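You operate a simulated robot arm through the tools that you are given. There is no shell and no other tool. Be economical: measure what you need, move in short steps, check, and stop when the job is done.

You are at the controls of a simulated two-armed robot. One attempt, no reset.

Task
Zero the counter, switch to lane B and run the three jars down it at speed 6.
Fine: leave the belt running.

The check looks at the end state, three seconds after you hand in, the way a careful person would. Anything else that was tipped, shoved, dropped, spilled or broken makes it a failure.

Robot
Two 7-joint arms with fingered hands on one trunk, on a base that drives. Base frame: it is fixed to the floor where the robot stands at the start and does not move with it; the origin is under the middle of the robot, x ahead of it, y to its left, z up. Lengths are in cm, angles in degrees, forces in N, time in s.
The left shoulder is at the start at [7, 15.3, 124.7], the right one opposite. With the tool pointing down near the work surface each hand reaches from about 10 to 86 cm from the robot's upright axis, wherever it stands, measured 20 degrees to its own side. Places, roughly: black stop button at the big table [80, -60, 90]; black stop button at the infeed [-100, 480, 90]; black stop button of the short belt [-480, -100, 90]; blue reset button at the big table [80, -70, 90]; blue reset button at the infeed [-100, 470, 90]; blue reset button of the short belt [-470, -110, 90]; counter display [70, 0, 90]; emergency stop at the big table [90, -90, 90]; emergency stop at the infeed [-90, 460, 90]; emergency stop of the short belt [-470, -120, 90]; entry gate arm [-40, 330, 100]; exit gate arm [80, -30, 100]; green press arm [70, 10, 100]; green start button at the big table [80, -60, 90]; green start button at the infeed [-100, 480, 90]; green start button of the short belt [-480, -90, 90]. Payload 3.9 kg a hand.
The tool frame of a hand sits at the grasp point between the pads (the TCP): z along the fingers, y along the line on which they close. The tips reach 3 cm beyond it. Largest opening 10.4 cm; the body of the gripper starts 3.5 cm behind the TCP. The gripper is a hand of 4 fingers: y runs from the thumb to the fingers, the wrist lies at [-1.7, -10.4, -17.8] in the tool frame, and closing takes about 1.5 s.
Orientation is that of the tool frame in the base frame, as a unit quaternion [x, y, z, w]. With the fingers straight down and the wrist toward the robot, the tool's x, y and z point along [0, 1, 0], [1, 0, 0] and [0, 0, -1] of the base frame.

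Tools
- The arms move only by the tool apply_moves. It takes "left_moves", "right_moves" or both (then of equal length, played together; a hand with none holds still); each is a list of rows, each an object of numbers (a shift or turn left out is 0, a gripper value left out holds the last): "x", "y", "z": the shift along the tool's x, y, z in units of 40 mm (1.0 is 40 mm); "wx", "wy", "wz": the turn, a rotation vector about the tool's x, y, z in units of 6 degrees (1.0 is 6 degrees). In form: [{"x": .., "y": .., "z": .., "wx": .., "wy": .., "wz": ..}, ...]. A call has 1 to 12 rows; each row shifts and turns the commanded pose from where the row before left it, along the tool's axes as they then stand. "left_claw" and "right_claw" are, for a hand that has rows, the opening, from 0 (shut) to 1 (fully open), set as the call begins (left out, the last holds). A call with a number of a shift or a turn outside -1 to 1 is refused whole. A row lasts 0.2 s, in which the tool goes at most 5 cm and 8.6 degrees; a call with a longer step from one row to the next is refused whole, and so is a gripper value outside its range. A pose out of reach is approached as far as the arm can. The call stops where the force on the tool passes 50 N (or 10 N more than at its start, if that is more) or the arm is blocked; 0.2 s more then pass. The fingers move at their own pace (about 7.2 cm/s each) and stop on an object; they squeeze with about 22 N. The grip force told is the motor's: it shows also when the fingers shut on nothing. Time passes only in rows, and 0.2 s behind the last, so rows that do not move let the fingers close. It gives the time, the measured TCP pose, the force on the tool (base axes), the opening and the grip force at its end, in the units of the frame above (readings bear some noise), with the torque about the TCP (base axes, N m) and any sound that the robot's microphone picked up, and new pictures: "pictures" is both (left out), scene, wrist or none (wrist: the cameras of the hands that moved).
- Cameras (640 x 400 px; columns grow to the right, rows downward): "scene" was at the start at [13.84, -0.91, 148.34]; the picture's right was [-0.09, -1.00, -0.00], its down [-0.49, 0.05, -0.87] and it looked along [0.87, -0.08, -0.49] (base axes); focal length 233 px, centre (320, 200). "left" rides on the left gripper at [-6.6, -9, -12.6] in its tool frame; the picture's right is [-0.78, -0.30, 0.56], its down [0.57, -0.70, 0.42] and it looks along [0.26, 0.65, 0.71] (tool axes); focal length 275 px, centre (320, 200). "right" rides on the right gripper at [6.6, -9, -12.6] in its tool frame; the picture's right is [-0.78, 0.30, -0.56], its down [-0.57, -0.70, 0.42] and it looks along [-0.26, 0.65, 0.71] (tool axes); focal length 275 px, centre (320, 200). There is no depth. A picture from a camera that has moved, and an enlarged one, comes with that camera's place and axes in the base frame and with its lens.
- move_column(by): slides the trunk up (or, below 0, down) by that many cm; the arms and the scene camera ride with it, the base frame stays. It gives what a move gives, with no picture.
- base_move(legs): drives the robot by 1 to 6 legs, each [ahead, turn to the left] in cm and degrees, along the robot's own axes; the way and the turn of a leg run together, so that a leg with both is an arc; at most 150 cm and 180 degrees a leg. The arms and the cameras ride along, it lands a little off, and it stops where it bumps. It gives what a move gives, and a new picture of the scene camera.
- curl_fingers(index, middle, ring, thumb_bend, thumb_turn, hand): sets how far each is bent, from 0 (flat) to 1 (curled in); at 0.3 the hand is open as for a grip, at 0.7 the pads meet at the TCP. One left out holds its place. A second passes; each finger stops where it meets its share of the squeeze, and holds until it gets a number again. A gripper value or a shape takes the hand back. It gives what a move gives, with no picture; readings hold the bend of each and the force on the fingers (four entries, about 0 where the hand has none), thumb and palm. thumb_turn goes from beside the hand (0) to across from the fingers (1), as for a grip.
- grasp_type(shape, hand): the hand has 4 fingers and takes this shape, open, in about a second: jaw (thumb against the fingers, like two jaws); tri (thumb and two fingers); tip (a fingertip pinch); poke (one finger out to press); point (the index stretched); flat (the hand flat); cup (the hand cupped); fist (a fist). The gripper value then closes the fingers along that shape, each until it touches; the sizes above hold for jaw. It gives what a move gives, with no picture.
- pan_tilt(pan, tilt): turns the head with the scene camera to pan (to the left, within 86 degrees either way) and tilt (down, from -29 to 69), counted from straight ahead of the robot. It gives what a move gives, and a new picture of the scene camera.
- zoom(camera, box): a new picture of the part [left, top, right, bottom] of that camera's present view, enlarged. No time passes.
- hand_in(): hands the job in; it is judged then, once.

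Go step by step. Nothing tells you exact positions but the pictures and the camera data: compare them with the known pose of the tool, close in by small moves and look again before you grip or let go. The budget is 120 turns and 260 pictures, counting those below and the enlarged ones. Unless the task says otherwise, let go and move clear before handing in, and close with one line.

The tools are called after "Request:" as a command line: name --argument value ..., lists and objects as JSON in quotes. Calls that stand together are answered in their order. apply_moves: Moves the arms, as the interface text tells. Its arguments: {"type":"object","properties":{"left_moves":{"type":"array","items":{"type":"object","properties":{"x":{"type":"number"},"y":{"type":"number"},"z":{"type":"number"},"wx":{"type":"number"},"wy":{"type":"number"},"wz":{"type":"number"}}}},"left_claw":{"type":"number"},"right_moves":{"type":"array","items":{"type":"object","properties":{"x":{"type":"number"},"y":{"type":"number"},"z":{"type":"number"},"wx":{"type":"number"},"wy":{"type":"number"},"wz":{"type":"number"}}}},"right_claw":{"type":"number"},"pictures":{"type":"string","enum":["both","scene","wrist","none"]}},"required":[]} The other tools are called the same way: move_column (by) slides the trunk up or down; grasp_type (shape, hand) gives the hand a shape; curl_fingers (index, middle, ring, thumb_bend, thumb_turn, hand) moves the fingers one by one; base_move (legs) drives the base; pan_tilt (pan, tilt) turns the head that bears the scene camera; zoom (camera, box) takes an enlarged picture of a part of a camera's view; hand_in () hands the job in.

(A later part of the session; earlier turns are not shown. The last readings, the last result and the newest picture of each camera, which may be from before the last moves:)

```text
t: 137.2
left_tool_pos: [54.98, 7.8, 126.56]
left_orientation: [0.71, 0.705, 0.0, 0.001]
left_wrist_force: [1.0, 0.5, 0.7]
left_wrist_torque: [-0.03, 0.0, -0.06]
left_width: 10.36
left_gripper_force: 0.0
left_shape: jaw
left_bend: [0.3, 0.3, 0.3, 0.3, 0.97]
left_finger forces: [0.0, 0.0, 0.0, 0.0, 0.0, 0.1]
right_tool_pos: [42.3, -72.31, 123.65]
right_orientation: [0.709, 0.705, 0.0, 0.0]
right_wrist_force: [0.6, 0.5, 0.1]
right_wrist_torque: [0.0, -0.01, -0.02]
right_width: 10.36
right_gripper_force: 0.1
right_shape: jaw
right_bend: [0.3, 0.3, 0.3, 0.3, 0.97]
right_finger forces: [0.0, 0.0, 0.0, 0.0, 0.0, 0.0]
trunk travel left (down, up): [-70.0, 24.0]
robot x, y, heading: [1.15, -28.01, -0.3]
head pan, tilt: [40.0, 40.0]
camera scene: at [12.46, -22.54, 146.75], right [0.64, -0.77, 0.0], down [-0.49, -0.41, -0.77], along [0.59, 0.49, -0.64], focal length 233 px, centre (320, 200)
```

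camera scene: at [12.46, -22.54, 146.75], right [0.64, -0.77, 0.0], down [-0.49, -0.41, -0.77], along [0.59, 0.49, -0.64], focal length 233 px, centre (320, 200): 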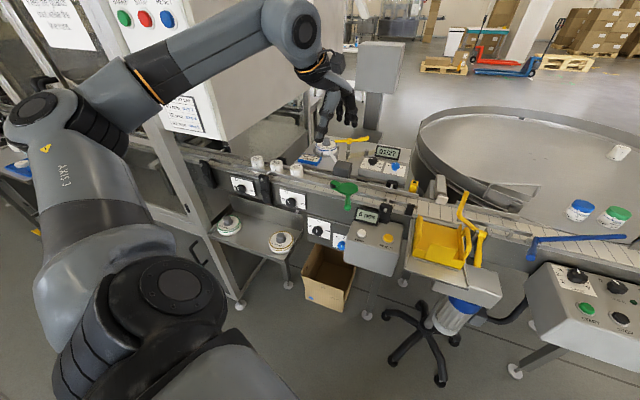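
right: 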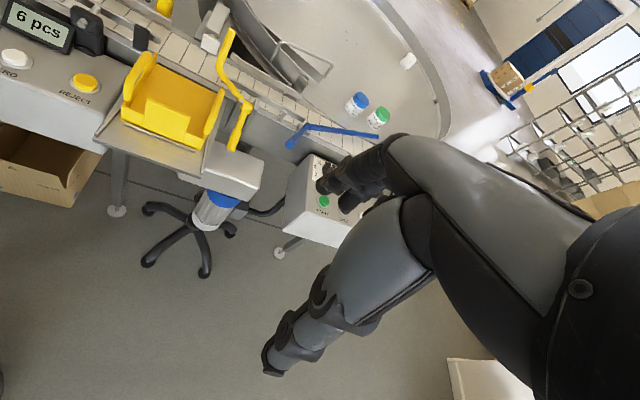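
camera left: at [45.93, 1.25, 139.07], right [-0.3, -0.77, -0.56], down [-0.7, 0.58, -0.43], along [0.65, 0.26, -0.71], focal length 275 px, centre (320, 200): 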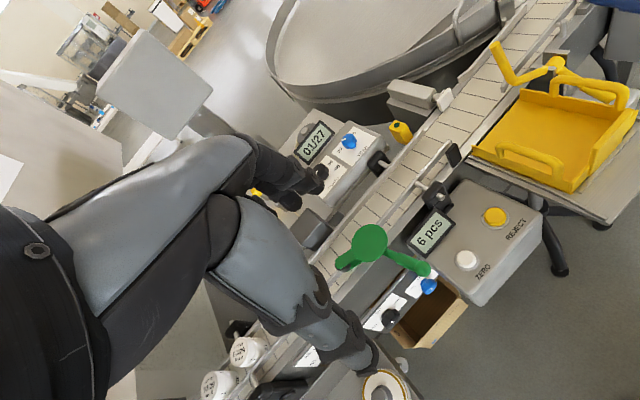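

Request:
zoom --camera "scene" --box '[220, 140, 420, 265]'

Request:
zoom --camera "scene" --box '[330, 165, 450, 240]'

Request:
zoom --camera "scene" --box '[400, 170, 560, 270]'

```text
3.20 times, centred on (320, 202) of scene
camera zoom: at [12.46, -22.54, 146.75], right [0.64, -0.77, 0.0], down [-0.49, -0.41, -0.77], along [0.59, 0.49, -0.64], focal length 746 px, centre (320, 192)
```

zoom: 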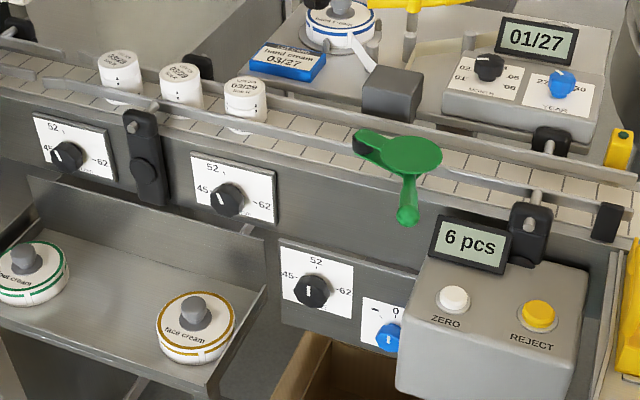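

```text
5.33 times, centred on (390, 202) of scene
camera zoom: at [12.46, -22.54, 146.75], right [0.64, -0.77, 0.0], down [-0.49, -0.41, -0.77], along [0.59, 0.49, -0.64], focal length 1243 px, centre (-53, 187)
```

zoom: 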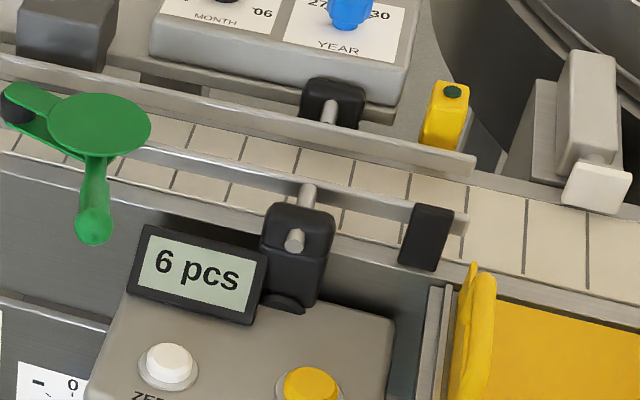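

```text
4.00 times, centred on (480, 220) of scene
camera zoom: at [12.46, -22.54, 146.75], right [0.64, -0.77, 0.0], down [-0.49, -0.41, -0.77], along [0.59, 0.49, -0.64], focal length 932 px, centre (-320, 120)
```

zoom: 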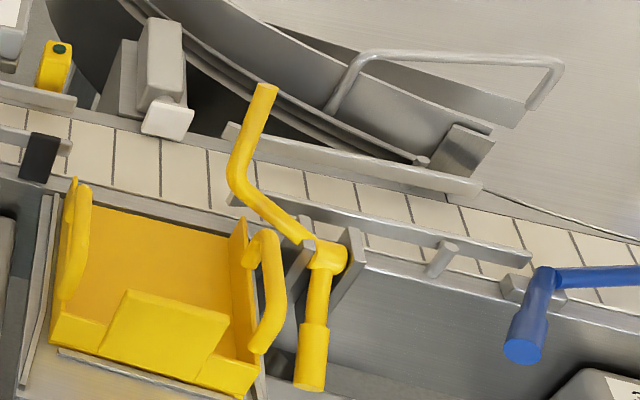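

The guides and jars look matched, the gate looks open, and the ZERO button is at about (61.5, 0.2, 89). I shape the left hand for poking and see where its fingertip is.

Request:
grasp_type --hand "left" --shape "poke"

Request:
grasp_type --hand "right" --shape "poke"

Request:
pan_tilt --pan 20 --tilt 38

Request:
zoom --camera "left" --box '[0, 0, 640, 400]'

```text
t: 138.1
left_tool_pos: [55.02, 7.85, 126.54]
left_orientation: [0.71, 0.704, 0.001, 0.001]
left_wrist_force: [-0.3, -0.8, 0.2]
left_wrist_torque: [-0.02, 0.02, -0.01]
left_width: 0.0
left_gripper_force: 0.0
left_shape: poke
left_bend: [0.7, 0.7, 0.99, 1.0, 1.0]
left_finger forces: [0.0, 0.0, 0.1, 0.0, 0.0, 0.1]
right_tool_pos: [42.33, -72.44, 123.68]
right_orientation: [0.709, 0.705, 0.0, 0.0]
right_wrist_force: [-0.3, 0.4, -0.1]
right_wrist_torque: [0.04, -0.02, 0.0]
right_width: 10.35
right_gripper_force: 0.0
right_shape: jaw
right_bend: [0.3, 0.3, 0.3, 0.3, 0.97]
right_finger forces: [0.0, 0.1, 0.0, 0.0, 0.0, 0.0]
trunk travel left (down, up): [-70.0, 24.0]
robot x, y, heading: [1.27, -27.85, -0.4]
head pan, tilt: [40.0, 40.0]
```

```text
t: 139.0
left_tool_pos: [54.96, 7.69, 126.6]
left_orientation: [0.71, 0.705, 0.001, 0.001]
left_wrist_force: [0.5, 0.4, -0.6]
left_wrist_torque: [-0.02, 0.0, -0.03]
left_width: 0.0
left_gripper_force: 0.1
left_shape: poke
left_bend: [0.7, 0.7, 0.99, 1.0, 1.0]
left_finger forces: [0.2, 0.1, 0.0, 0.0, 0.0, 0.0]
right_tool_pos: [42.3, -72.34, 123.73]
right_orientation: [0.709, 0.706, 0.0, 0.001]
right_wrist_force: [0.1, 0.4, 0.7]
right_wrist_torque: [-0.02, -0.03, 0.0]
right_width: 0.01
right_gripper_force: 0.0
right_shape: poke
right_bend: [0.7, 0.7, 0.99, 1.0, 1.0]
right_finger forces: [0.0, 0.1, 0.1, 0.0, 0.1, 0.1]
trunk travel left (down, up): [-70.0, 24.0]
robot x, y, heading: [0.95, -28.09, -0.2]
head pan, tilt: [40.0, 40.0]
```

```text
t: 139.9
left_tool_pos: [54.9, 7.79, 126.6]
left_orientation: [0.709, 0.705, 0.001, 0.0]
left_wrist_force: [-0.1, 0.0, 0.7]
left_wrist_torque: [0.0, 0.01, 0.01]
left_width: 0.0
left_gripper_force: 0.0
left_shape: poke
left_bend: [0.7, 0.7, 0.99, 1.0, 1.0]
left_finger forces: [0.0, 0.0, 0.0, 0.1, 0.0, 0.1]
right_tool_pos: [42.34, -72.34, 123.64]
right_orientation: [0.709, 0.705, -0.001, 0.0]
right_wrist_force: [0.0, 0.5, 0.6]
right_wrist_torque: [0.01, -0.01, 0.0]
right_width: 0.01
right_gripper_force: 0.0
right_shape: poke
right_bend: [0.7, 0.7, 0.99, 1.0, 1.0]
right_finger forces: [0.1, 0.1, 0.0, 0.0, 0.1, 0.0]
trunk travel left (down, up): [-70.0, 24.0]
robot x, y, heading: [1.14, -27.94, -0.3]
head pan, tilt: [20.0, 38.0]
camera scene: at [14.03, -25.05, 147.05], right [0.34, -0.94, 0.0], down [-0.58, -0.21, -0.79], along [0.74, 0.27, -0.62], focal length 233 px, centre (320, 200)
```

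scene: 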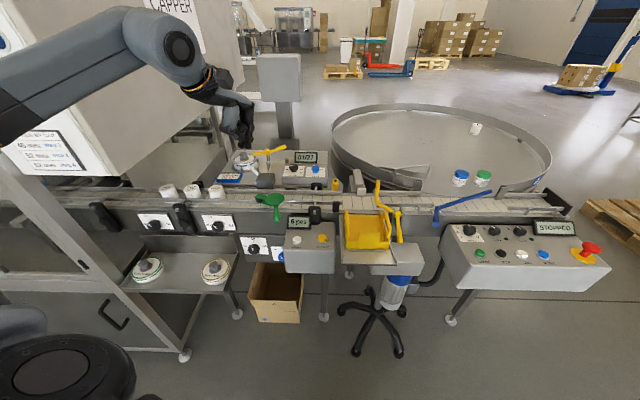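

```text
1.00 times, centred on (320, 200) of left (not enlarged: the box is as wide or as high as the picture)
camera zoom: at [45.87, 1.18, 139.11], right [-0.3, -0.77, -0.56], down [-0.7, 0.58, -0.43], along [0.65, 0.26, -0.71], focal length 275 px, centre (320, 200)
```

zoom: 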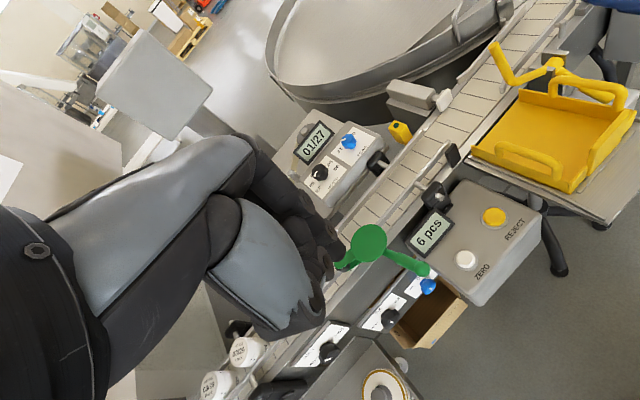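

Request:
apply_moves --left_moves '[{"x": -0.95, "y": 0.82}, {"x": -0.94, "y": 0.82}, {"z": 1}, {"z": 1}, {"z": 1}, {"z": 1}, {"z": 1}, {"z": 1}, {"z": 0.6}]'

Request:
zoom --camera "scene" --box '[240, 180, 400, 280]'

Request:
zoom --camera "scene" --box '[0, 110, 128, 190]'

```text
refused: row 1 steps farther than a row can; nothing moved
```

```text
4.00 times, centred on (320, 230) of scene
camera zoom: at [14.03, -25.05, 147.05], right [0.34, -0.94, 0.0], down [-0.58, -0.21, -0.79], along [0.74, 0.27, -0.62], focal length 932 px, centre (320, 80)
```

zoom: 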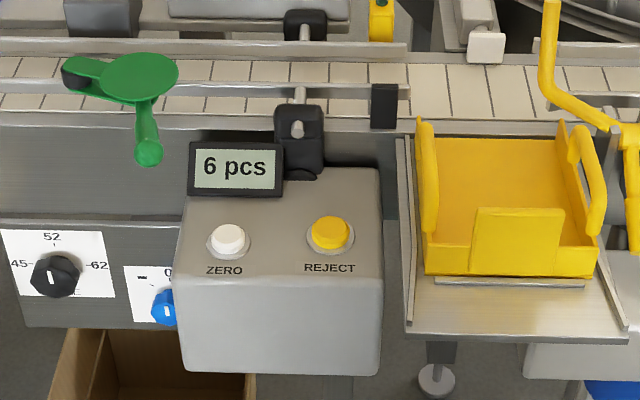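

```text
5.00 times, centred on (64, 150) of scene
camera zoom: at [14.03, -25.05, 147.05], right [0.34, -0.94, 0.0], down [-0.58, -0.21, -0.79], along [0.74, 0.27, -0.62], focal length 1165 px, centre (1600, 450)
```

zoom: 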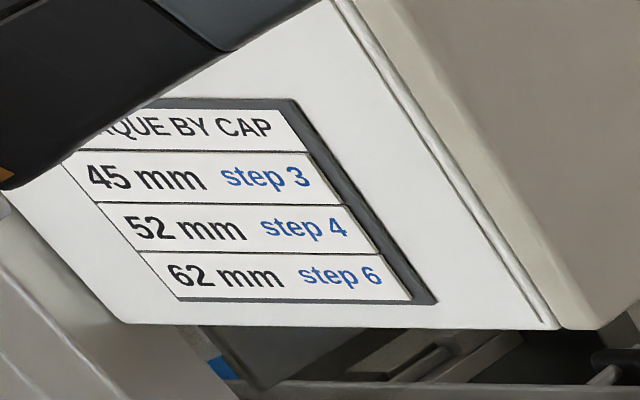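

Request:
zoom --camera "scene" --box '[130, 175, 270, 263]'

Request:
apply_moves --left_moves '[{"x": -0.64, "y": 0.55}, {"x": -0.63, "y": 0.55}, {"x": -0.62, "y": 0.54}, {"z": 1}, {"z": 1}, {"z": 1}, {"z": 1}, {"z": 1}, {"z": 1}, {"z": 0.6}]'

Request:
zoom --camera "scene" --box '[240, 180, 400, 280]'

```text
4.55 times, centred on (200, 219) of scene
camera zoom: at [14.03, -25.05, 147.05], right [0.34, -0.94, 0.0], down [-0.58, -0.21, -0.79], along [0.74, 0.27, -0.62], focal length 1059 px, centre (866, 114)
```

zoom: 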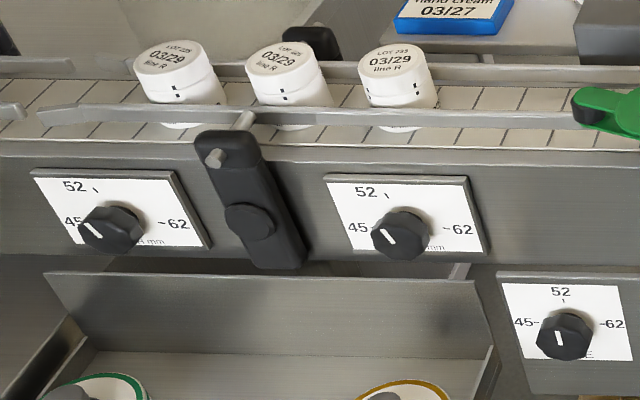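

```text
t: 142.1
left_tool_pos: [61.39, 0.14, 100.13]
left_orientation: [0.709, 0.705, -0.001, 0.002]
left_wrist_force: [0.9, 0.0, 0.4]
left_wrist_torque: [-0.02, -0.01, 0.01]
left_width: 0.01
left_gripper_force: 0.1
left_shape: poke
left_bend: [0.7, 0.7, 0.99, 1.0, 1.0]
left_finger forces: [0.0, 0.1, 0.0, 0.1, 0.0, 0.0]
right_tool_pos: [42.18, -72.25, 123.68]
right_orientation: [0.709, 0.705, -0.001, 0.001]
right_wrist_force: [-0.6, -0.2, 0.1]
right_wrist_torque: [0.01, 0.03, 0.02]
right_width: 0.03
right_gripper_force: 0.0
right_shape: poke
right_bend: [0.7, 0.7, 0.99, 1.0, 1.0]
right_finger forces: [0.1, 0.0, 0.0, 0.0, 0.1, 0.0]
trunk travel left (down, up): [-70.0, 24.0]
robot x, y, heading: [1.14, -28.02, -0.2]
head pan, tilt: [20.0, 38.0]
camera scene: at [14.06, -25.02, 147.05], right [0.34, -0.94, 0.0], down [-0.58, -0.21, -0.79], along [0.74, 0.27, -0.62], focal length 233 px, centre (320, 200)
camera left: at [52.44, -6.41, 112.63], right [-0.3, -0.77, -0.56], down [-0.7, 0.58, -0.43], along [0.65, 0.26, -0.71], focal length 275 px, centre (320, 200)
```

scene: 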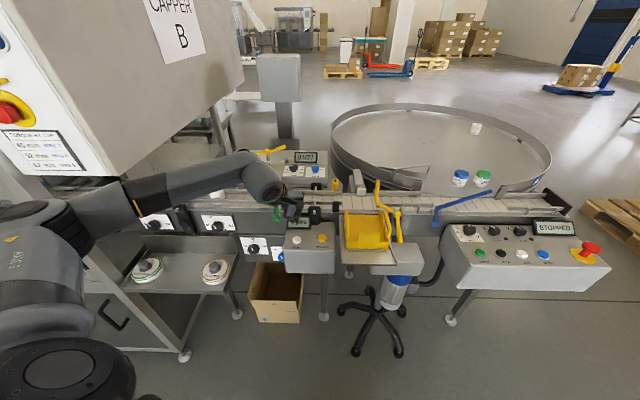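
left: 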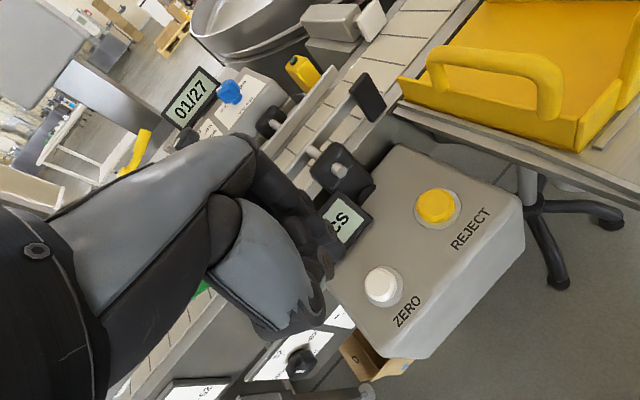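

```text
4.00 times, centred on (320, 230) of scene
camera zoom: at [14.06, -25.02, 147.05], right [0.34, -0.94, 0.0], down [-0.58, -0.21, -0.79], along [0.74, 0.27, -0.62], focal length 932 px, centre (320, 80)
```

zoom: 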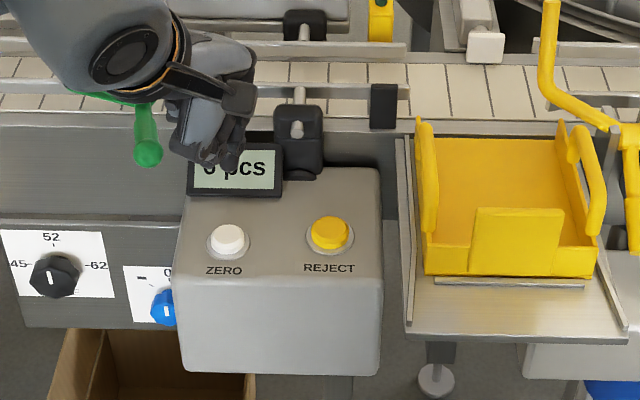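

The fingertip is right over ZERO. I press down gently.

Request:
apply_moves --left_moves '[{"z": 1}, {"z": 0.9}, {"z": 0.2}, {"z": 0.15}, {"z": 0.15}]' --pictures "wrist"

Request:
zoom --camera "scene" --box '[240, 180, 400, 280]'

```text
t: 143.3
left_tool_pos: [61.45, -0.01, 91.43]
left_orientation: [0.709, 0.705, 0.008, 0.006]
left_wrist_force: [4.7, 9.5, 38.9]
left_wrist_torque: [0.29, -0.1, -0.04]
left_width: 0.02
left_gripper_force: 0.0
left_shape: poke
left_bend: [0.7, 0.7, 0.99, 1.0, 1.0]
left_finger forces: [16.5, 22.6, 0.1, 0.0, 0.0, 0.1]
right_tool_pos: [41.8, -72.48, 123.86]
right_orientation: [0.709, 0.705, 0.001, 0.002]
right_wrist_force: [0.0, -0.4, -0.2]
right_wrist_torque: [0.02, -0.03, 0.0]
right_width: 0.02
right_gripper_force: 0.1
right_shape: poke
right_bend: [0.7, 0.7, 0.99, 1.0, 1.0]
right_finger forces: [0.0, 0.0, 0.0, 0.0, 0.0, 0.0]
trunk travel left (down, up): [-70.0, 24.0]
robot x, y, heading: [0.72, -27.95, -0.4]
head pan, tilt: [20.0, 38.0]
heard: click
camera left: at [52.24, -6.52, 103.88], right [-0.29, -0.77, -0.56], down [-0.69, 0.58, -0.44], along [0.66, 0.26, -0.7], focal length 275 px, centre (320, 200)
```

left: 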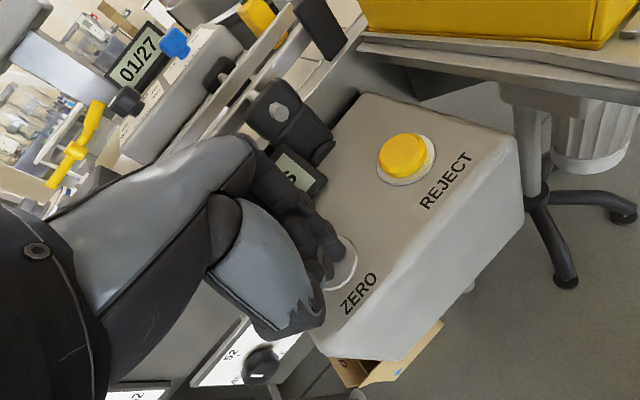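

```text
4.00 times, centred on (320, 230) of scene
camera zoom: at [13.43, -25.23, 147.17], right [0.34, -0.94, 0.0], down [-0.58, -0.21, -0.79], along [0.74, 0.27, -0.61], focal length 932 px, centre (320, 80)
```

zoom: 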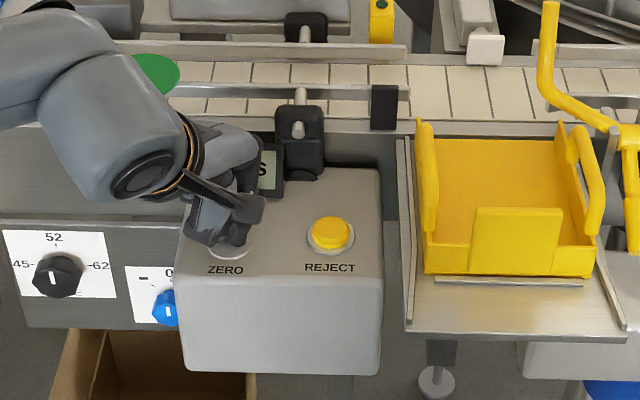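

Click heard. I raise the hand well clear and read the counter.

Request:
apply_moves --left_moves '[{"z": -1}, {"z": -1}, {"z": -1}, {"z": -1}, {"z": -1}, {"z": -1}, {"z": -1}, {"z": -1}, {"x": 0.6, "y": -0.6}, {"x": 0.6, "y": -0.6}, {"y": -1}, {"y": -1}]' --pictures "none"

Request:
zoom --camera "scene" --box '[240, 180, 400, 280]'

Request:
pan_tilt --pan -15 --tilt 42

Request:
zoom --camera "right" --box '[0, 0, 640, 400]'

```text
t: 145.9
left_tool_pos: [48.28, 4.5, 122.74]
left_orientation: [0.71, 0.705, 0.002, 0.001]
left_wrist_force: [0.0, -1.0, 0.0]
left_wrist_torque: [0.01, -0.03, 0.01]
left_width: 0.01
left_gripper_force: 0.0
left_shape: poke
left_bend: [0.7, 0.7, 0.99, 1.0, 1.0]
left_finger forces: [0.0, 0.1, 0.0, 0.0, 0.0, 0.0]
right_tool_pos: [41.96, -72.64, 123.72]
right_orientation: [0.709, 0.706, 0.002, 0.0]
right_wrist_force: [0.2, -0.2, 0.6]
right_wrist_torque: [-0.01, -0.03, -0.02]
right_width: 0.0
right_gripper_force: 0.1
right_shape: poke
right_bend: [0.7, 0.7, 0.99, 1.0, 1.0]
right_finger forces: [0.0, 0.0, 0.0, 0.0, 0.0, 0.0]
trunk travel left (down, up): [-70.0, 24.0]
robot x, y, heading: [1.1, -27.85, -0.3]
head pan, tilt: [20.0, 38.0]
```

```text
4.00 times, centred on (320, 230) of scene
camera zoom: at [13.62, -25.3, 147.09], right [0.34, -0.94, 0.0], down [-0.58, -0.21, -0.79], along [0.74, 0.27, -0.61], focal length 932 px, centre (320, 80)
```

zoom: 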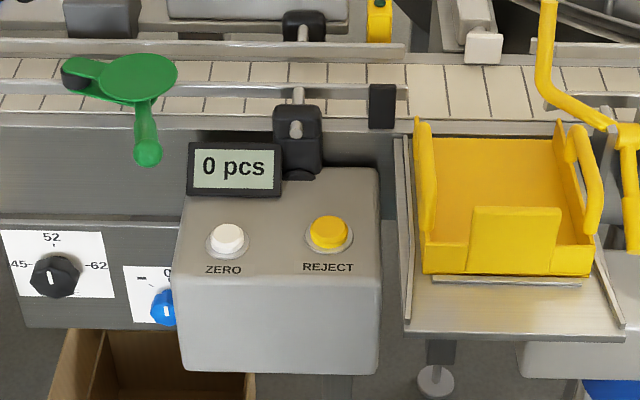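

```text
t: 146.9
left_tool_pos: [48.58, 4.84, 122.6]
left_orientation: [0.709, 0.705, 0.001, 0.0]
left_wrist_force: [0.2, 0.7, 0.7]
left_wrist_torque: [-0.04, -0.01, 0.02]
left_width: 0.0
left_gripper_force: 0.2
left_shape: poke
left_bend: [0.7, 0.7, 0.99, 1.0, 1.0]
left_finger forces: [0.0, 0.0, 0.0, 0.0, 0.0, 0.1]
right_tool_pos: [42.38, -72.32, 123.7]
right_orientation: [0.709, 0.705, 0.0, 0.0]
right_wrist_force: [-0.2, 0.6, 0.2]
right_wrist_torque: [0.01, 0.0, 0.0]
right_width: 0.02
right_gripper_force: 0.0
right_shape: poke
right_bend: [0.7, 0.7, 0.99, 1.0, 1.0]
right_finger forces: [0.1, 0.1, 0.0, 0.0, 0.0, 0.1]
trunk travel left (down, up): [-70.0, 24.0]
robot x, y, heading: [1.11, -27.64, -0.6]
head pan, tilt: [-15.0, 42.0]
camera scene: at [13.96, -30.17, 146.46], right [-0.26, -0.96, 0.0], down [-0.65, 0.18, -0.74], along [0.72, -0.2, -0.67], focal length 233 px, centre (320, 200)
```

scene: 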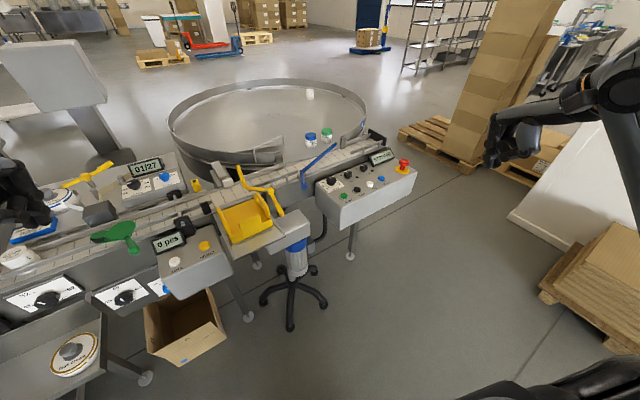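

```text
1.00 times, centred on (320, 200) of right (not enlarged: the box is as wide or as high as the picture)
camera zoom: at [33.32, -65.75, 136.25], right [0.29, -0.78, 0.56], down [-0.7, -0.57, -0.42], along [0.65, -0.27, -0.71], focal length 275 px, centre (320, 200)
```

zoom: 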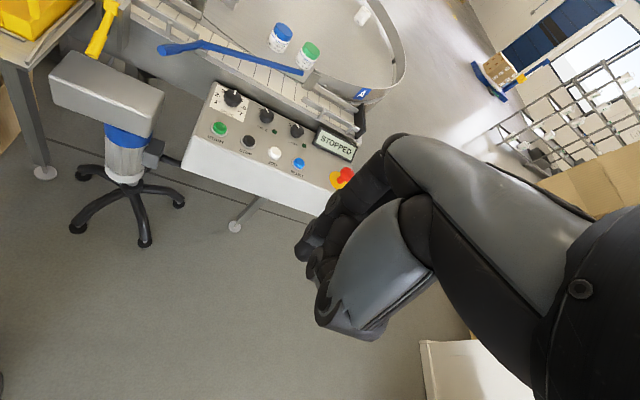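

Counter reads 0. Next the blue lane arm: I zoom both views to triangulate its handle, pivot and tip, the speed dial and START.

Request:
zoom --camera "scene" --box '[270, 120, 430, 220]'

Request:
zoom --camera "right" --box '[140, 20, 380, 170]'

```text
4.00 times, centred on (350, 170) of scene
camera zoom: at [13.96, -30.17, 146.46], right [-0.26, -0.96, 0.0], down [-0.65, 0.18, -0.74], along [0.72, -0.2, -0.67], focal length 932 px, centre (200, 320)
```

zoom: 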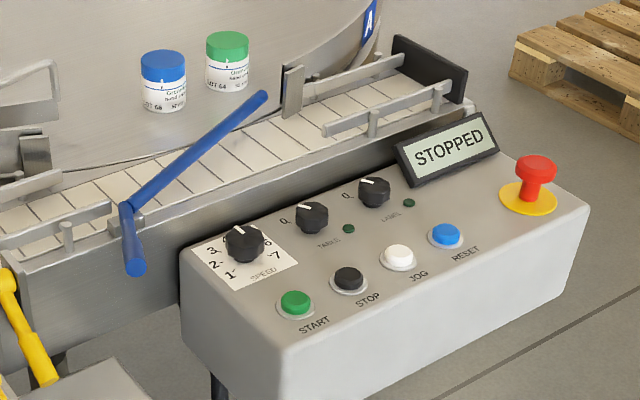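

```text
2.67 times, centred on (260, 95) of right
camera zoom: at [33.32, -65.75, 136.25], right [0.29, -0.78, 0.56], down [-0.7, -0.57, -0.42], along [0.65, -0.27, -0.71], focal length 734 px, centre (480, 480)
```

zoom: 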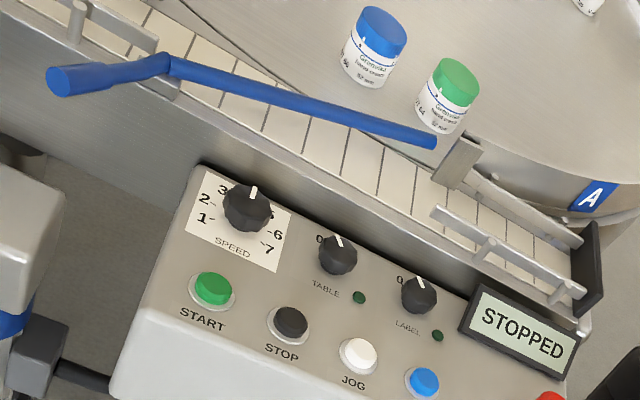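

Blue arm: pivot (87.6,-43.2), handle end (76.5,-41.6,96), tip (104.5,-62.6). Pushing the handle about 4-5 cm to the left (+y) lays the arm along the belt (lane B). I bring the right finger beside the handle.

Request:
apply_moves --right_moves '[{"x": 1}, {"x": 1}, {"x": 1}, {"x": 1}, {"x": 1}, {"x": 1}, {"y": 1}, {"y": 1}, {"y": 1}, {"y": 1}, {"y": 1}, {"y": 1}]' --pictures "none"

Request:
apply_moves --right_moves '[{"y": 1}, {"y": 1}, {"y": 0.9}, {"z": 1}, {"z": 1}, {"z": 1}, {"z": 1}, {"z": 0.6}]'

Request:
zoom --camera "scene" --box '[270, 120, 430, 220]'

```text
t: 149.5
left_tool_pos: [49.0, 4.71, 122.4]
left_orientation: [0.709, 0.705, 0.0, -0.002]
left_wrist_force: [0.5, -0.2, 0.3]
left_wrist_torque: [0.06, 0.02, 0.0]
left_width: 0.02
left_gripper_force: 0.0
left_shape: poke
left_bend: [0.7, 0.7, 0.99, 1.0, 1.0]
left_finger forces: [0.0, 0.1, 0.1, 0.0, 0.1, 0.0]
right_tool_pos: [67.01, -49.04, 123.94]
right_orientation: [0.71, 0.705, 0.001, 0.0]
right_wrist_force: [0.7, 0.4, 1.7]
right_wrist_torque: [0.01, 0.07, -0.02]
right_width: 0.01
right_gripper_force: 0.0
right_shape: poke
right_bend: [0.7, 0.7, 0.99, 1.0, 1.0]
right_finger forces: [0.0, 0.1, 0.0, 0.0, 0.0, 0.1]
right hand out of reach, approached as far as the arm can: row 5, 12
trunk travel left (down, up): [-70.0, 24.0]
robot x, y, heading: [0.94, -27.76, -0.3]
head pan, tilt: [-15.0, 42.0]
```

```text
t: 151.3
left_tool_pos: [48.67, 4.71, 122.6]
left_orientation: [0.71, 0.704, 0.001, 0.001]
left_wrist_force: [-1.0, -0.3, 0.7]
left_wrist_torque: [-0.03, -0.02, 0.03]
left_width: 0.0
left_gripper_force: 0.1
left_shape: poke
left_bend: [0.7, 0.7, 0.99, 1.0, 1.0]
left_finger forces: [0.1, 0.1, 0.0, 0.0, 0.0, 0.0]
right_tool_pos: [65.86, -54.18, 106.1]
right_orientation: [0.709, 0.706, 0.0, 0.001]
right_wrist_force: [-0.3, -0.1, -0.5]
right_wrist_torque: [-0.01, 0.0, -0.01]
right_width: 0.0
right_gripper_force: 0.1
right_shape: poke
right_bend: [0.7, 0.7, 0.99, 1.0, 1.0]
right_finger forces: [0.0, 0.1, 0.0, 0.0, 0.1, 0.0]
right hand out of reach, approached as far as the arm can: row 1, 2, 3, 6, 7, 8
trunk travel left (down, up): [-70.0, 24.0]
robot x, y, heading: [1.25, -27.86, -0.1]
head pan, tilt: [-15.0, 42.0]
camera scene: at [14.0, -30.22, 146.46], right [-0.26, -0.96, 0.0], down [-0.65, 0.18, -0.74], along [0.72, -0.2, -0.67], focal length 233 px, centre (320, 200)
camera right: at [56.77, -47.68, 118.73], right [0.29, -0.78, 0.56], down [-0.7, -0.57, -0.43], along [0.65, -0.27, -0.71], focal length 275 px, centre (320, 200)
```

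scene: 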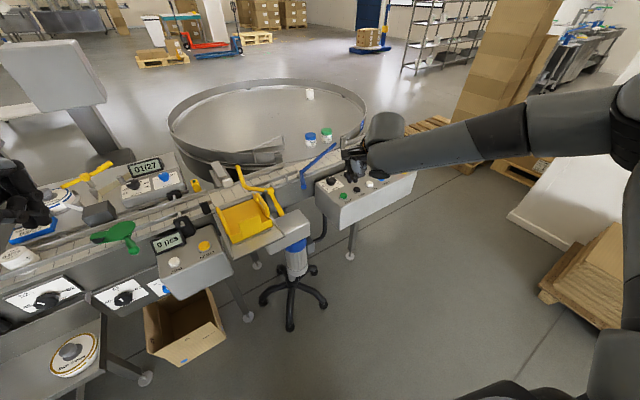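
right: 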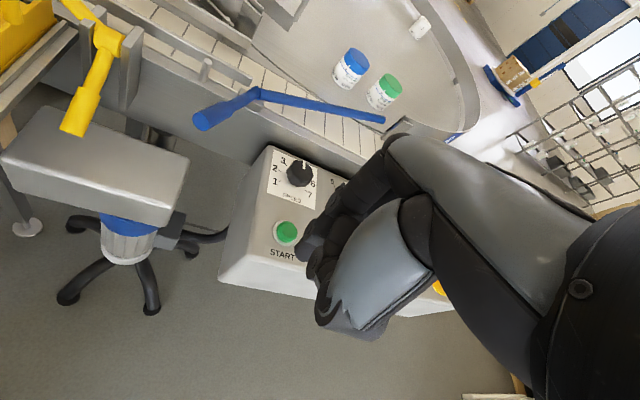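

```text
4.00 times, centred on (350, 170) of scene
camera zoom: at [14.0, -30.22, 146.46], right [-0.26, -0.96, 0.0], down [-0.65, 0.18, -0.74], along [0.72, -0.2, -0.67], focal length 932 px, centre (200, 320)
```

zoom: 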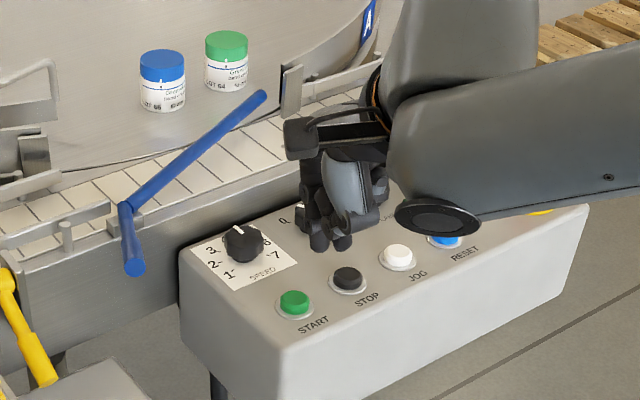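

The right hand can't reach there from here, so I lift it, draw it back, and shift the base about 14 cm forward and left.

Request:
apply_moves --right_moves '[{"z": -1}, {"z": -1}, {"z": -1}, {"z": -1}, {"z": -1}, {"y": -1}, {"y": -1}, {"y": -1}, {"y": -1}]' --left_moves '[{"z": -1}, {"z": -1}, {"y": -1}, {"y": -1}, {}, {}, {}, {}, {}]' --pictures "none"

Request:
base_move --legs '[[0, 45], [21, 0], [0, -45]]'

```text
t: 153.3
left_tool_pos: [40.5, 4.68, 130.67]
left_orientation: [0.709, 0.705, 0.003, 0.0]
left_wrist_force: [-0.1, -0.1, 0.3]
left_wrist_torque: [0.01, 0.01, 0.01]
left_width: 0.0
left_gripper_force: 0.0
left_shape: poke
left_bend: [0.7, 0.7, 0.99, 1.0, 1.0]
left_finger forces: [0.0, 0.0, 0.0, 0.0, 0.0, 0.0]
right_tool_pos: [49.66, -54.21, 126.25]
right_orientation: [0.709, 0.706, 0.0, 0.0]
right_wrist_force: [-0.1, 0.3, 0.6]
right_wrist_torque: [0.0, -0.01, -0.01]
right_width: 0.03
right_gripper_force: 0.1
right_shape: poke
right_bend: [0.7, 0.7, 0.99, 1.0, 1.0]
right_finger forces: [0.1, 0.1, 0.1, 0.0, 0.0, 0.0]
trunk travel left (down, up): [-70.0, 24.0]
robot x, y, heading: [1.09, -27.95, -0.6]
head pan, tilt: [-15.0, 42.0]
```

```text
t: 159.0
left_tool_pos: [55.48, 19.79, 130.49]
left_orientation: [0.709, 0.706, 0.0, 0.001]
left_wrist_force: [0.0, -1.3, 0.1]
left_wrist_torque: [0.02, 0.01, 0.0]
left_width: 0.0
left_gripper_force: 0.1
left_shape: poke
left_bend: [0.7, 0.7, 0.99, 1.0, 1.0]
left_finger forces: [0.0, 0.0, 0.0, 0.0, 0.1, 0.1]
right_tool_pos: [64.79, -39.04, 126.12]
right_orientation: [0.708, 0.706, -0.001, 0.0]
right_wrist_force: [0.7, 0.8, -0.3]
right_wrist_torque: [-0.03, 0.0, -0.02]
right_width: 0.02
right_gripper_force: 0.0
right_shape: poke
right_bend: [0.7, 0.7, 0.99, 1.0, 1.0]
right_finger forces: [0.0, 0.0, 0.1, 0.1, 0.1, 0.0]
trunk travel left (down, up): [-70.0, 24.0]
robot x, y, heading: [16.24, -12.86, 0.2]
head pan, tilt: [-15.0, 42.0]
camera scene: at [28.94, -15.31, 146.45], right [-0.26, -0.97, 0.0], down [-0.65, 0.17, -0.74], along [0.72, -0.19, -0.67], focal length 233 px, centre (320, 200)
```

scene: 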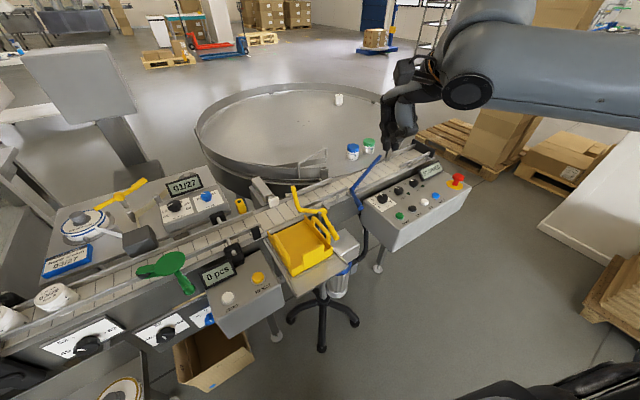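

Request:
apply_moves --right_moves '[{"x": -1}, {"x": -1}, {"x": -0.2, "y": 1}, {"y": 1}, {"y": 1}, {"y": 0.3}, {"z": 1}, {"z": 1}, {"z": 1}, {"z": 1}, {"z": 1}]'

Request:
zoom --camera "scene" --box '[310, 140, 470, 240]'

```text
t: 161.4
left_tool_pos: [55.69, 19.74, 130.48]
left_orientation: [0.708, 0.706, 0.0, 0.0]
left_wrist_force: [-0.4, 0.0, -0.5]
left_wrist_torque: [0.0, 0.01, -0.02]
left_width: 0.02
left_gripper_force: 0.1
left_shape: poke
left_bend: [0.7, 0.7, 0.99, 1.0, 1.0]
left_finger forces: [0.1, 0.0, 0.0, 0.1, 0.0, 0.0]
right_tool_pos: [78.2, -47.89, 105.97]
right_orientation: [0.708, 0.707, 0.001, -0.001]
right_wrist_force: [0.0, 0.4, -0.5]
right_wrist_torque: [-0.01, 0.05, -0.03]
right_width: 0.0
right_gripper_force: 0.1
right_shape: poke
right_bend: [0.7, 0.7, 0.99, 1.0, 1.0]
right_finger forces: [0.1, 0.1, 0.0, 0.0, 0.0, 0.0]
trunk travel left (down, up): [-70.0, 24.0]
robot x, y, heading: [16.12, -13.08, -0.1]
head pan, tilt: [-15.0, 42.0]
camera scene: at [29.08, -15.43, 146.44], right [-0.26, -0.97, 0.0], down [-0.65, 0.18, -0.74], along [0.72, -0.19, -0.67], focal length 233 px, centre (320, 200)
camera right: at [69.2, -41.3, 118.49], right [0.29, -0.78, 0.56], down [-0.7, -0.57, -0.42], along [0.65, -0.27, -0.71], focal length 275 px, centre (320, 200)
```

scene: 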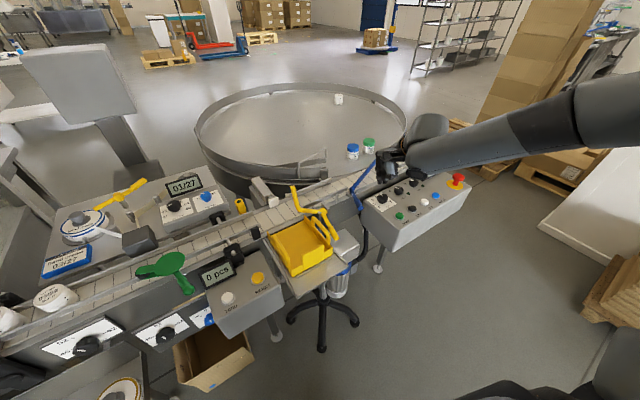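
right: 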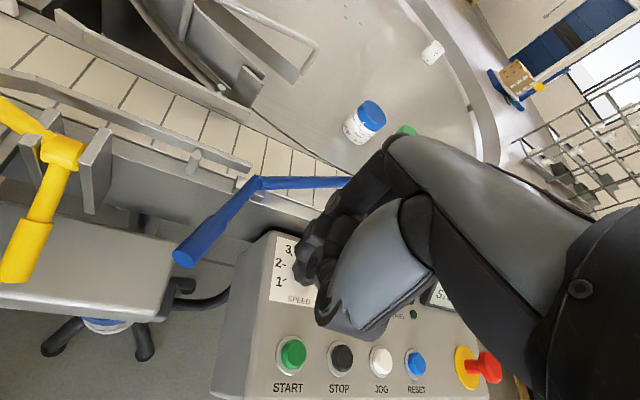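

```text
4.00 times, centred on (390, 190) of scene
camera zoom: at [29.08, -15.43, 146.44], right [-0.26, -0.97, 0.0], down [-0.65, 0.18, -0.74], along [0.72, -0.19, -0.67], focal length 932 px, centre (40, 240)
```

zoom: 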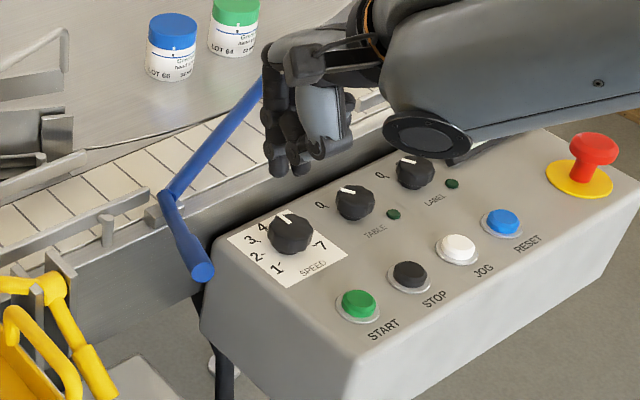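

Request:
apply_moves --right_moves '[{"z": 1}, {"z": 1}, {"z": 0.2}, {"x": 0.4}, {"x": 0.4}, {"x": 0.4}]'

Request:
zoom --camera "scene" --box '[310, 140, 470, 240]'

```text
t: 162.8
left_tool_pos: [55.56, 19.69, 130.68]
left_orientation: [0.709, 0.706, 0.001, 0.0]
left_wrist_force: [-0.2, -0.1, -0.1]
left_wrist_torque: [0.02, -0.01, 0.03]
left_width: 0.0
left_gripper_force: 0.1
left_shape: poke
left_bend: [0.7, 0.7, 0.99, 1.0, 1.0]
left_finger forces: [0.1, 0.0, 0.0, 0.0, 0.0, 0.1]
right_tool_pos: [77.06, -43.59, 98.15]
right_orientation: [0.709, 0.705, 0.0, 0.0]
right_wrist_force: [0.3, -2.8, -0.6]
right_wrist_torque: [-0.06, -0.06, -0.03]
right_width: 0.01
right_gripper_force: 0.2
right_shape: poke
right_bend: [0.7, 0.7, 0.99, 1.0, 1.0]
right_finger forces: [2.9, 0.0, 0.0, 0.1, 0.0, 0.0]
right hand out of reach, approached as far as the arm can: row 3, 5, 6
trunk travel left (down, up): [-70.0, 24.0]
robot x, y, heading: [16.2, -13.37, -0.1]
head pan, tilt: [-15.0, 42.0]
camera scene: at [28.92, -15.4, 146.45], right [-0.26, -0.97, 0.0], down [-0.65, 0.18, -0.74], along [0.72, -0.19, -0.67], focal length 233 px, centre (320, 200)
camera right: at [68.0, -36.9, 110.74], right [0.29, -0.78, 0.56], down [-0.7, -0.57, -0.42], along [0.65, -0.27, -0.71], focal length 275 px, centre (320, 200)
```

scene: 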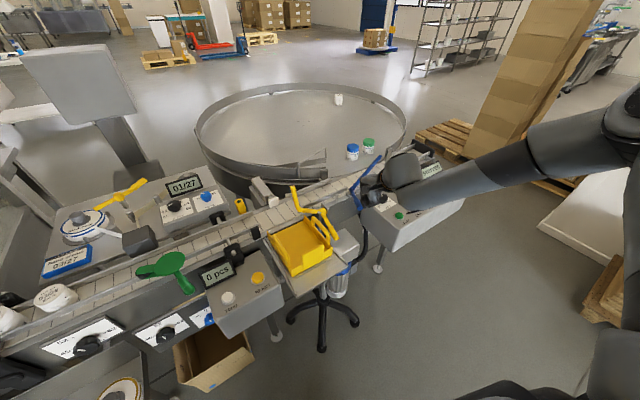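
right: 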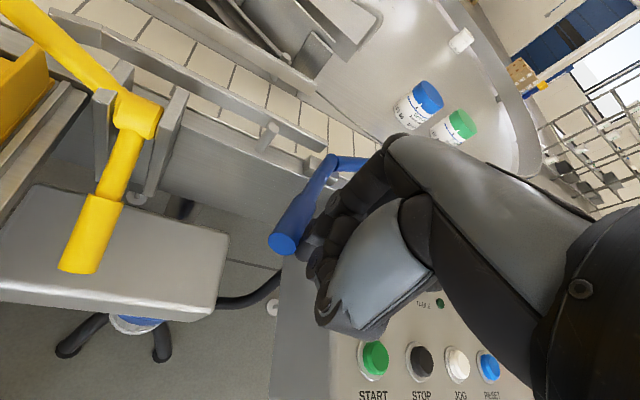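

```text
4.00 times, centred on (390, 190) of scene
camera zoom: at [28.92, -15.4, 146.45], right [-0.26, -0.97, 0.0], down [-0.65, 0.18, -0.74], along [0.72, -0.19, -0.67], focal length 932 px, centre (40, 240)
```

zoom: 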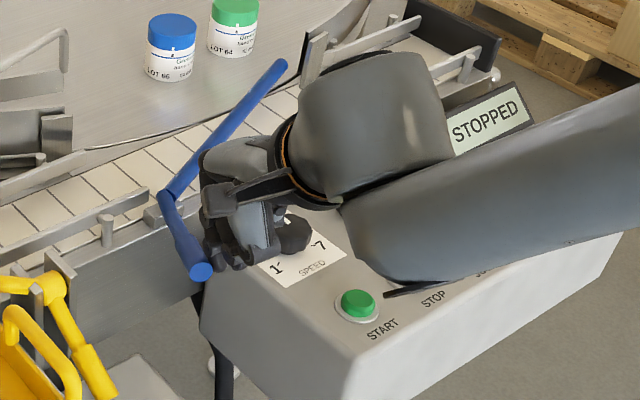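

Contact made but the arm is near a joint limit in this pose. I back off slightly and yaw the hand 30° so the wrist lies toward the right, to get freer motion.

Request:
apply_moves --right_moves '[{"x": -0.5}, {"z": -0.5}, {"wz": -1}, {"wz": -1}, {"wz": -1}, {"wz": -1}, {"wz": -1}]'

Request:
zoom --camera "scene" --box '[310, 140, 470, 240]'

```text
t: 164.4
left_tool_pos: [55.6, 19.86, 130.54]
left_orientation: [0.709, 0.706, 0.0, 0.0]
left_wrist_force: [-0.1, -0.8, -0.1]
left_wrist_torque: [-0.04, 0.01, 0.0]
left_width: 0.0
left_gripper_force: 0.0
left_shape: poke
left_bend: [0.7, 0.7, 0.99, 1.0, 1.0]
left_finger forces: [0.0, 0.1, 0.0, 0.0, 0.0, 0.1]
right_tool_pos: [77.0, -45.3, 100.29]
right_orientation: [0.502, 0.865, 0.0, 0.0]
right_wrist_force: [-0.1, 0.3, 0.0]
right_wrist_torque: [0.0, 0.02, 0.01]
right_width: 0.0
right_gripper_force: 0.0
right_shape: poke
right_bend: [0.7, 0.7, 0.99, 1.0, 1.0]
right_finger forces: [0.0, 0.0, 0.0, 0.0, 0.0, 0.1]
trunk travel left (down, up): [-70.0, 24.0]
robot x, y, heading: [16.19, -13.56, -0.4]
head pan, tilt: [-15.0, 42.0]
camera scene: at [29.01, -15.28, 146.45], right [-0.26, -0.97, 0.0], down [-0.65, 0.17, -0.74], along [0.72, -0.19, -0.67], focal length 233 px, centre (320, 200)
camera right: at [65.95, -44.1, 112.81], right [0.64, -0.53, 0.56], down [-0.32, -0.85, -0.42], along [0.69, 0.09, -0.71], focal length 275 px, centre (320, 200)
```

scene: 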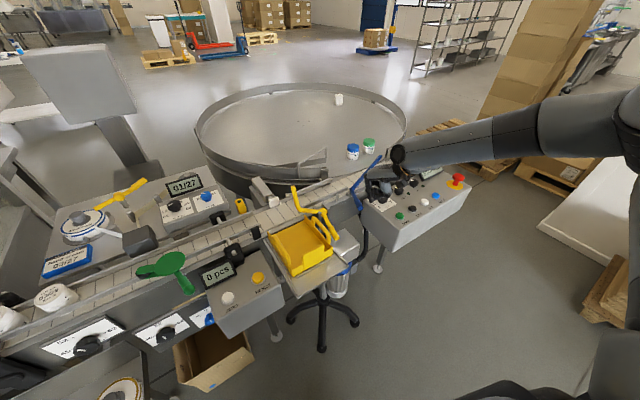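
right: 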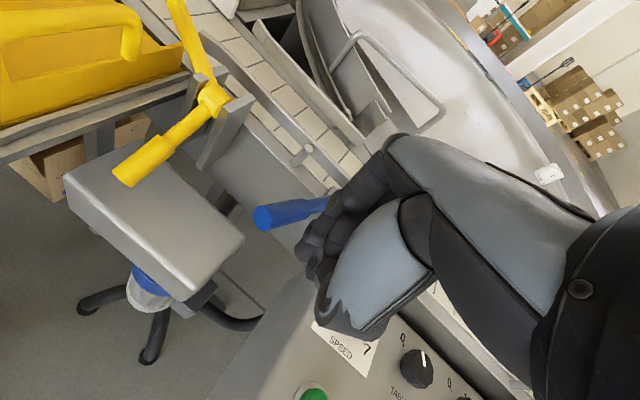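

```text
4.00 times, centred on (390, 190) of scene
camera zoom: at [29.01, -15.28, 146.45], right [-0.26, -0.97, 0.0], down [-0.65, 0.17, -0.74], along [0.72, -0.19, -0.67], focal length 932 px, centre (40, 240)
```

zoom: 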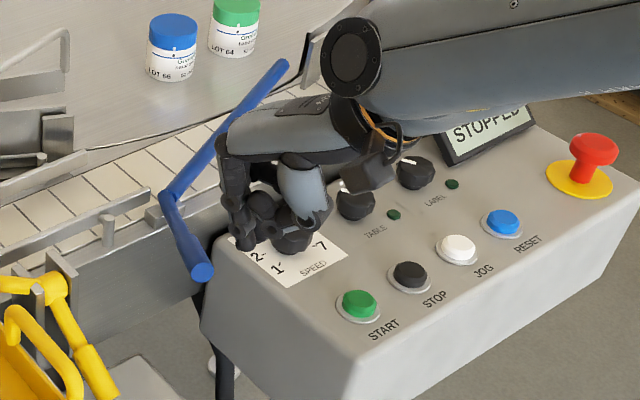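

Request:
apply_moves --right_moves '[{"x": -0.4, "y": 0.5}, {"z": 0.75}, {"x": 0.26, "y": 0.15}, {"x": 0.26, "y": 0.15}, {"x": 0.26, "y": 0.15}]'

Request:
zoom --camera "scene" --box '[310, 140, 470, 240]'

```text
t: 165.6
left_tool_pos: [55.45, 19.6, 130.56]
left_orientation: [0.709, 0.705, 0.001, 0.0]
left_wrist_force: [0.9, -1.0, -0.8]
left_wrist_torque: [0.01, 0.0, -0.01]
left_width: 0.01
left_gripper_force: 0.1
left_shape: poke
left_bend: [0.7, 0.7, 0.99, 1.0, 1.0]
left_finger forces: [0.0, 0.1, 0.0, 0.1, 0.0, 0.0]
right_tool_pos: [76.54, -42.35, 99.48]
right_orientation: [0.503, 0.864, 0.0, 0.002]
right_wrist_force: [-0.1, -3.7, 1.6]
right_wrist_torque: [-0.03, -0.02, 0.01]
right_width: 0.0
right_gripper_force: 0.0
right_shape: poke
right_bend: [0.7, 0.7, 0.99, 1.0, 1.0]
right_finger forces: [3.8, 0.0, 0.0, 0.1, 0.1, 0.1]
right hand out of reach, approached as far as the arm can: row 1, 2
trunk travel left (down, up): [-70.0, 24.0]
robot x, y, heading: [16.4, -12.86, -0.2]
head pan, tilt: [-15.0, 42.0]
camera scene: at [28.87, -15.5, 146.46], right [-0.26, -0.96, 0.0], down [-0.65, 0.18, -0.74], along [0.72, -0.19, -0.67], focal length 233 px, centre (320, 200)
camera right: at [65.43, -41.12, 111.86], right [0.64, -0.53, 0.56], down [-0.32, -0.84, -0.43], along [0.7, 0.09, -0.71], focal length 275 px, centre (320, 200)
```

scene: 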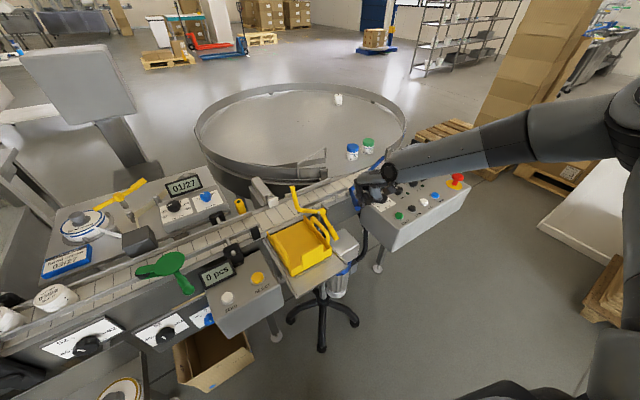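
right: 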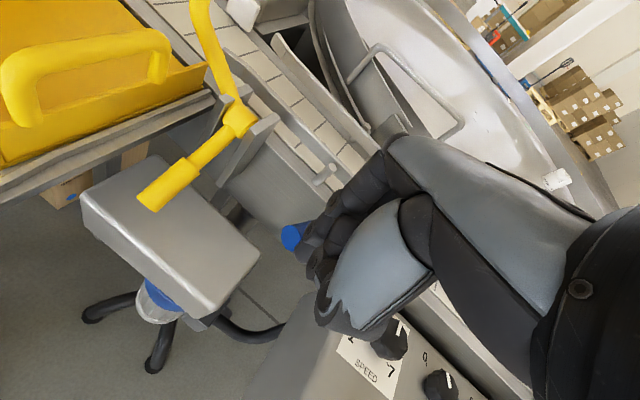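

```text
4.00 times, centred on (390, 190) of scene
camera zoom: at [28.87, -15.5, 146.46], right [-0.26, -0.96, 0.0], down [-0.65, 0.18, -0.74], along [0.72, -0.19, -0.67], focal length 932 px, centre (40, 240)
```

zoom: 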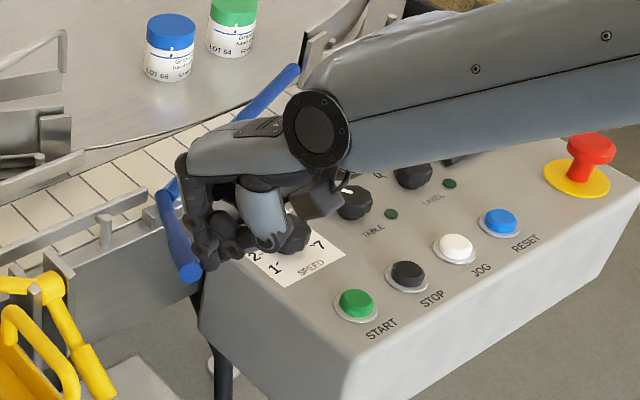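

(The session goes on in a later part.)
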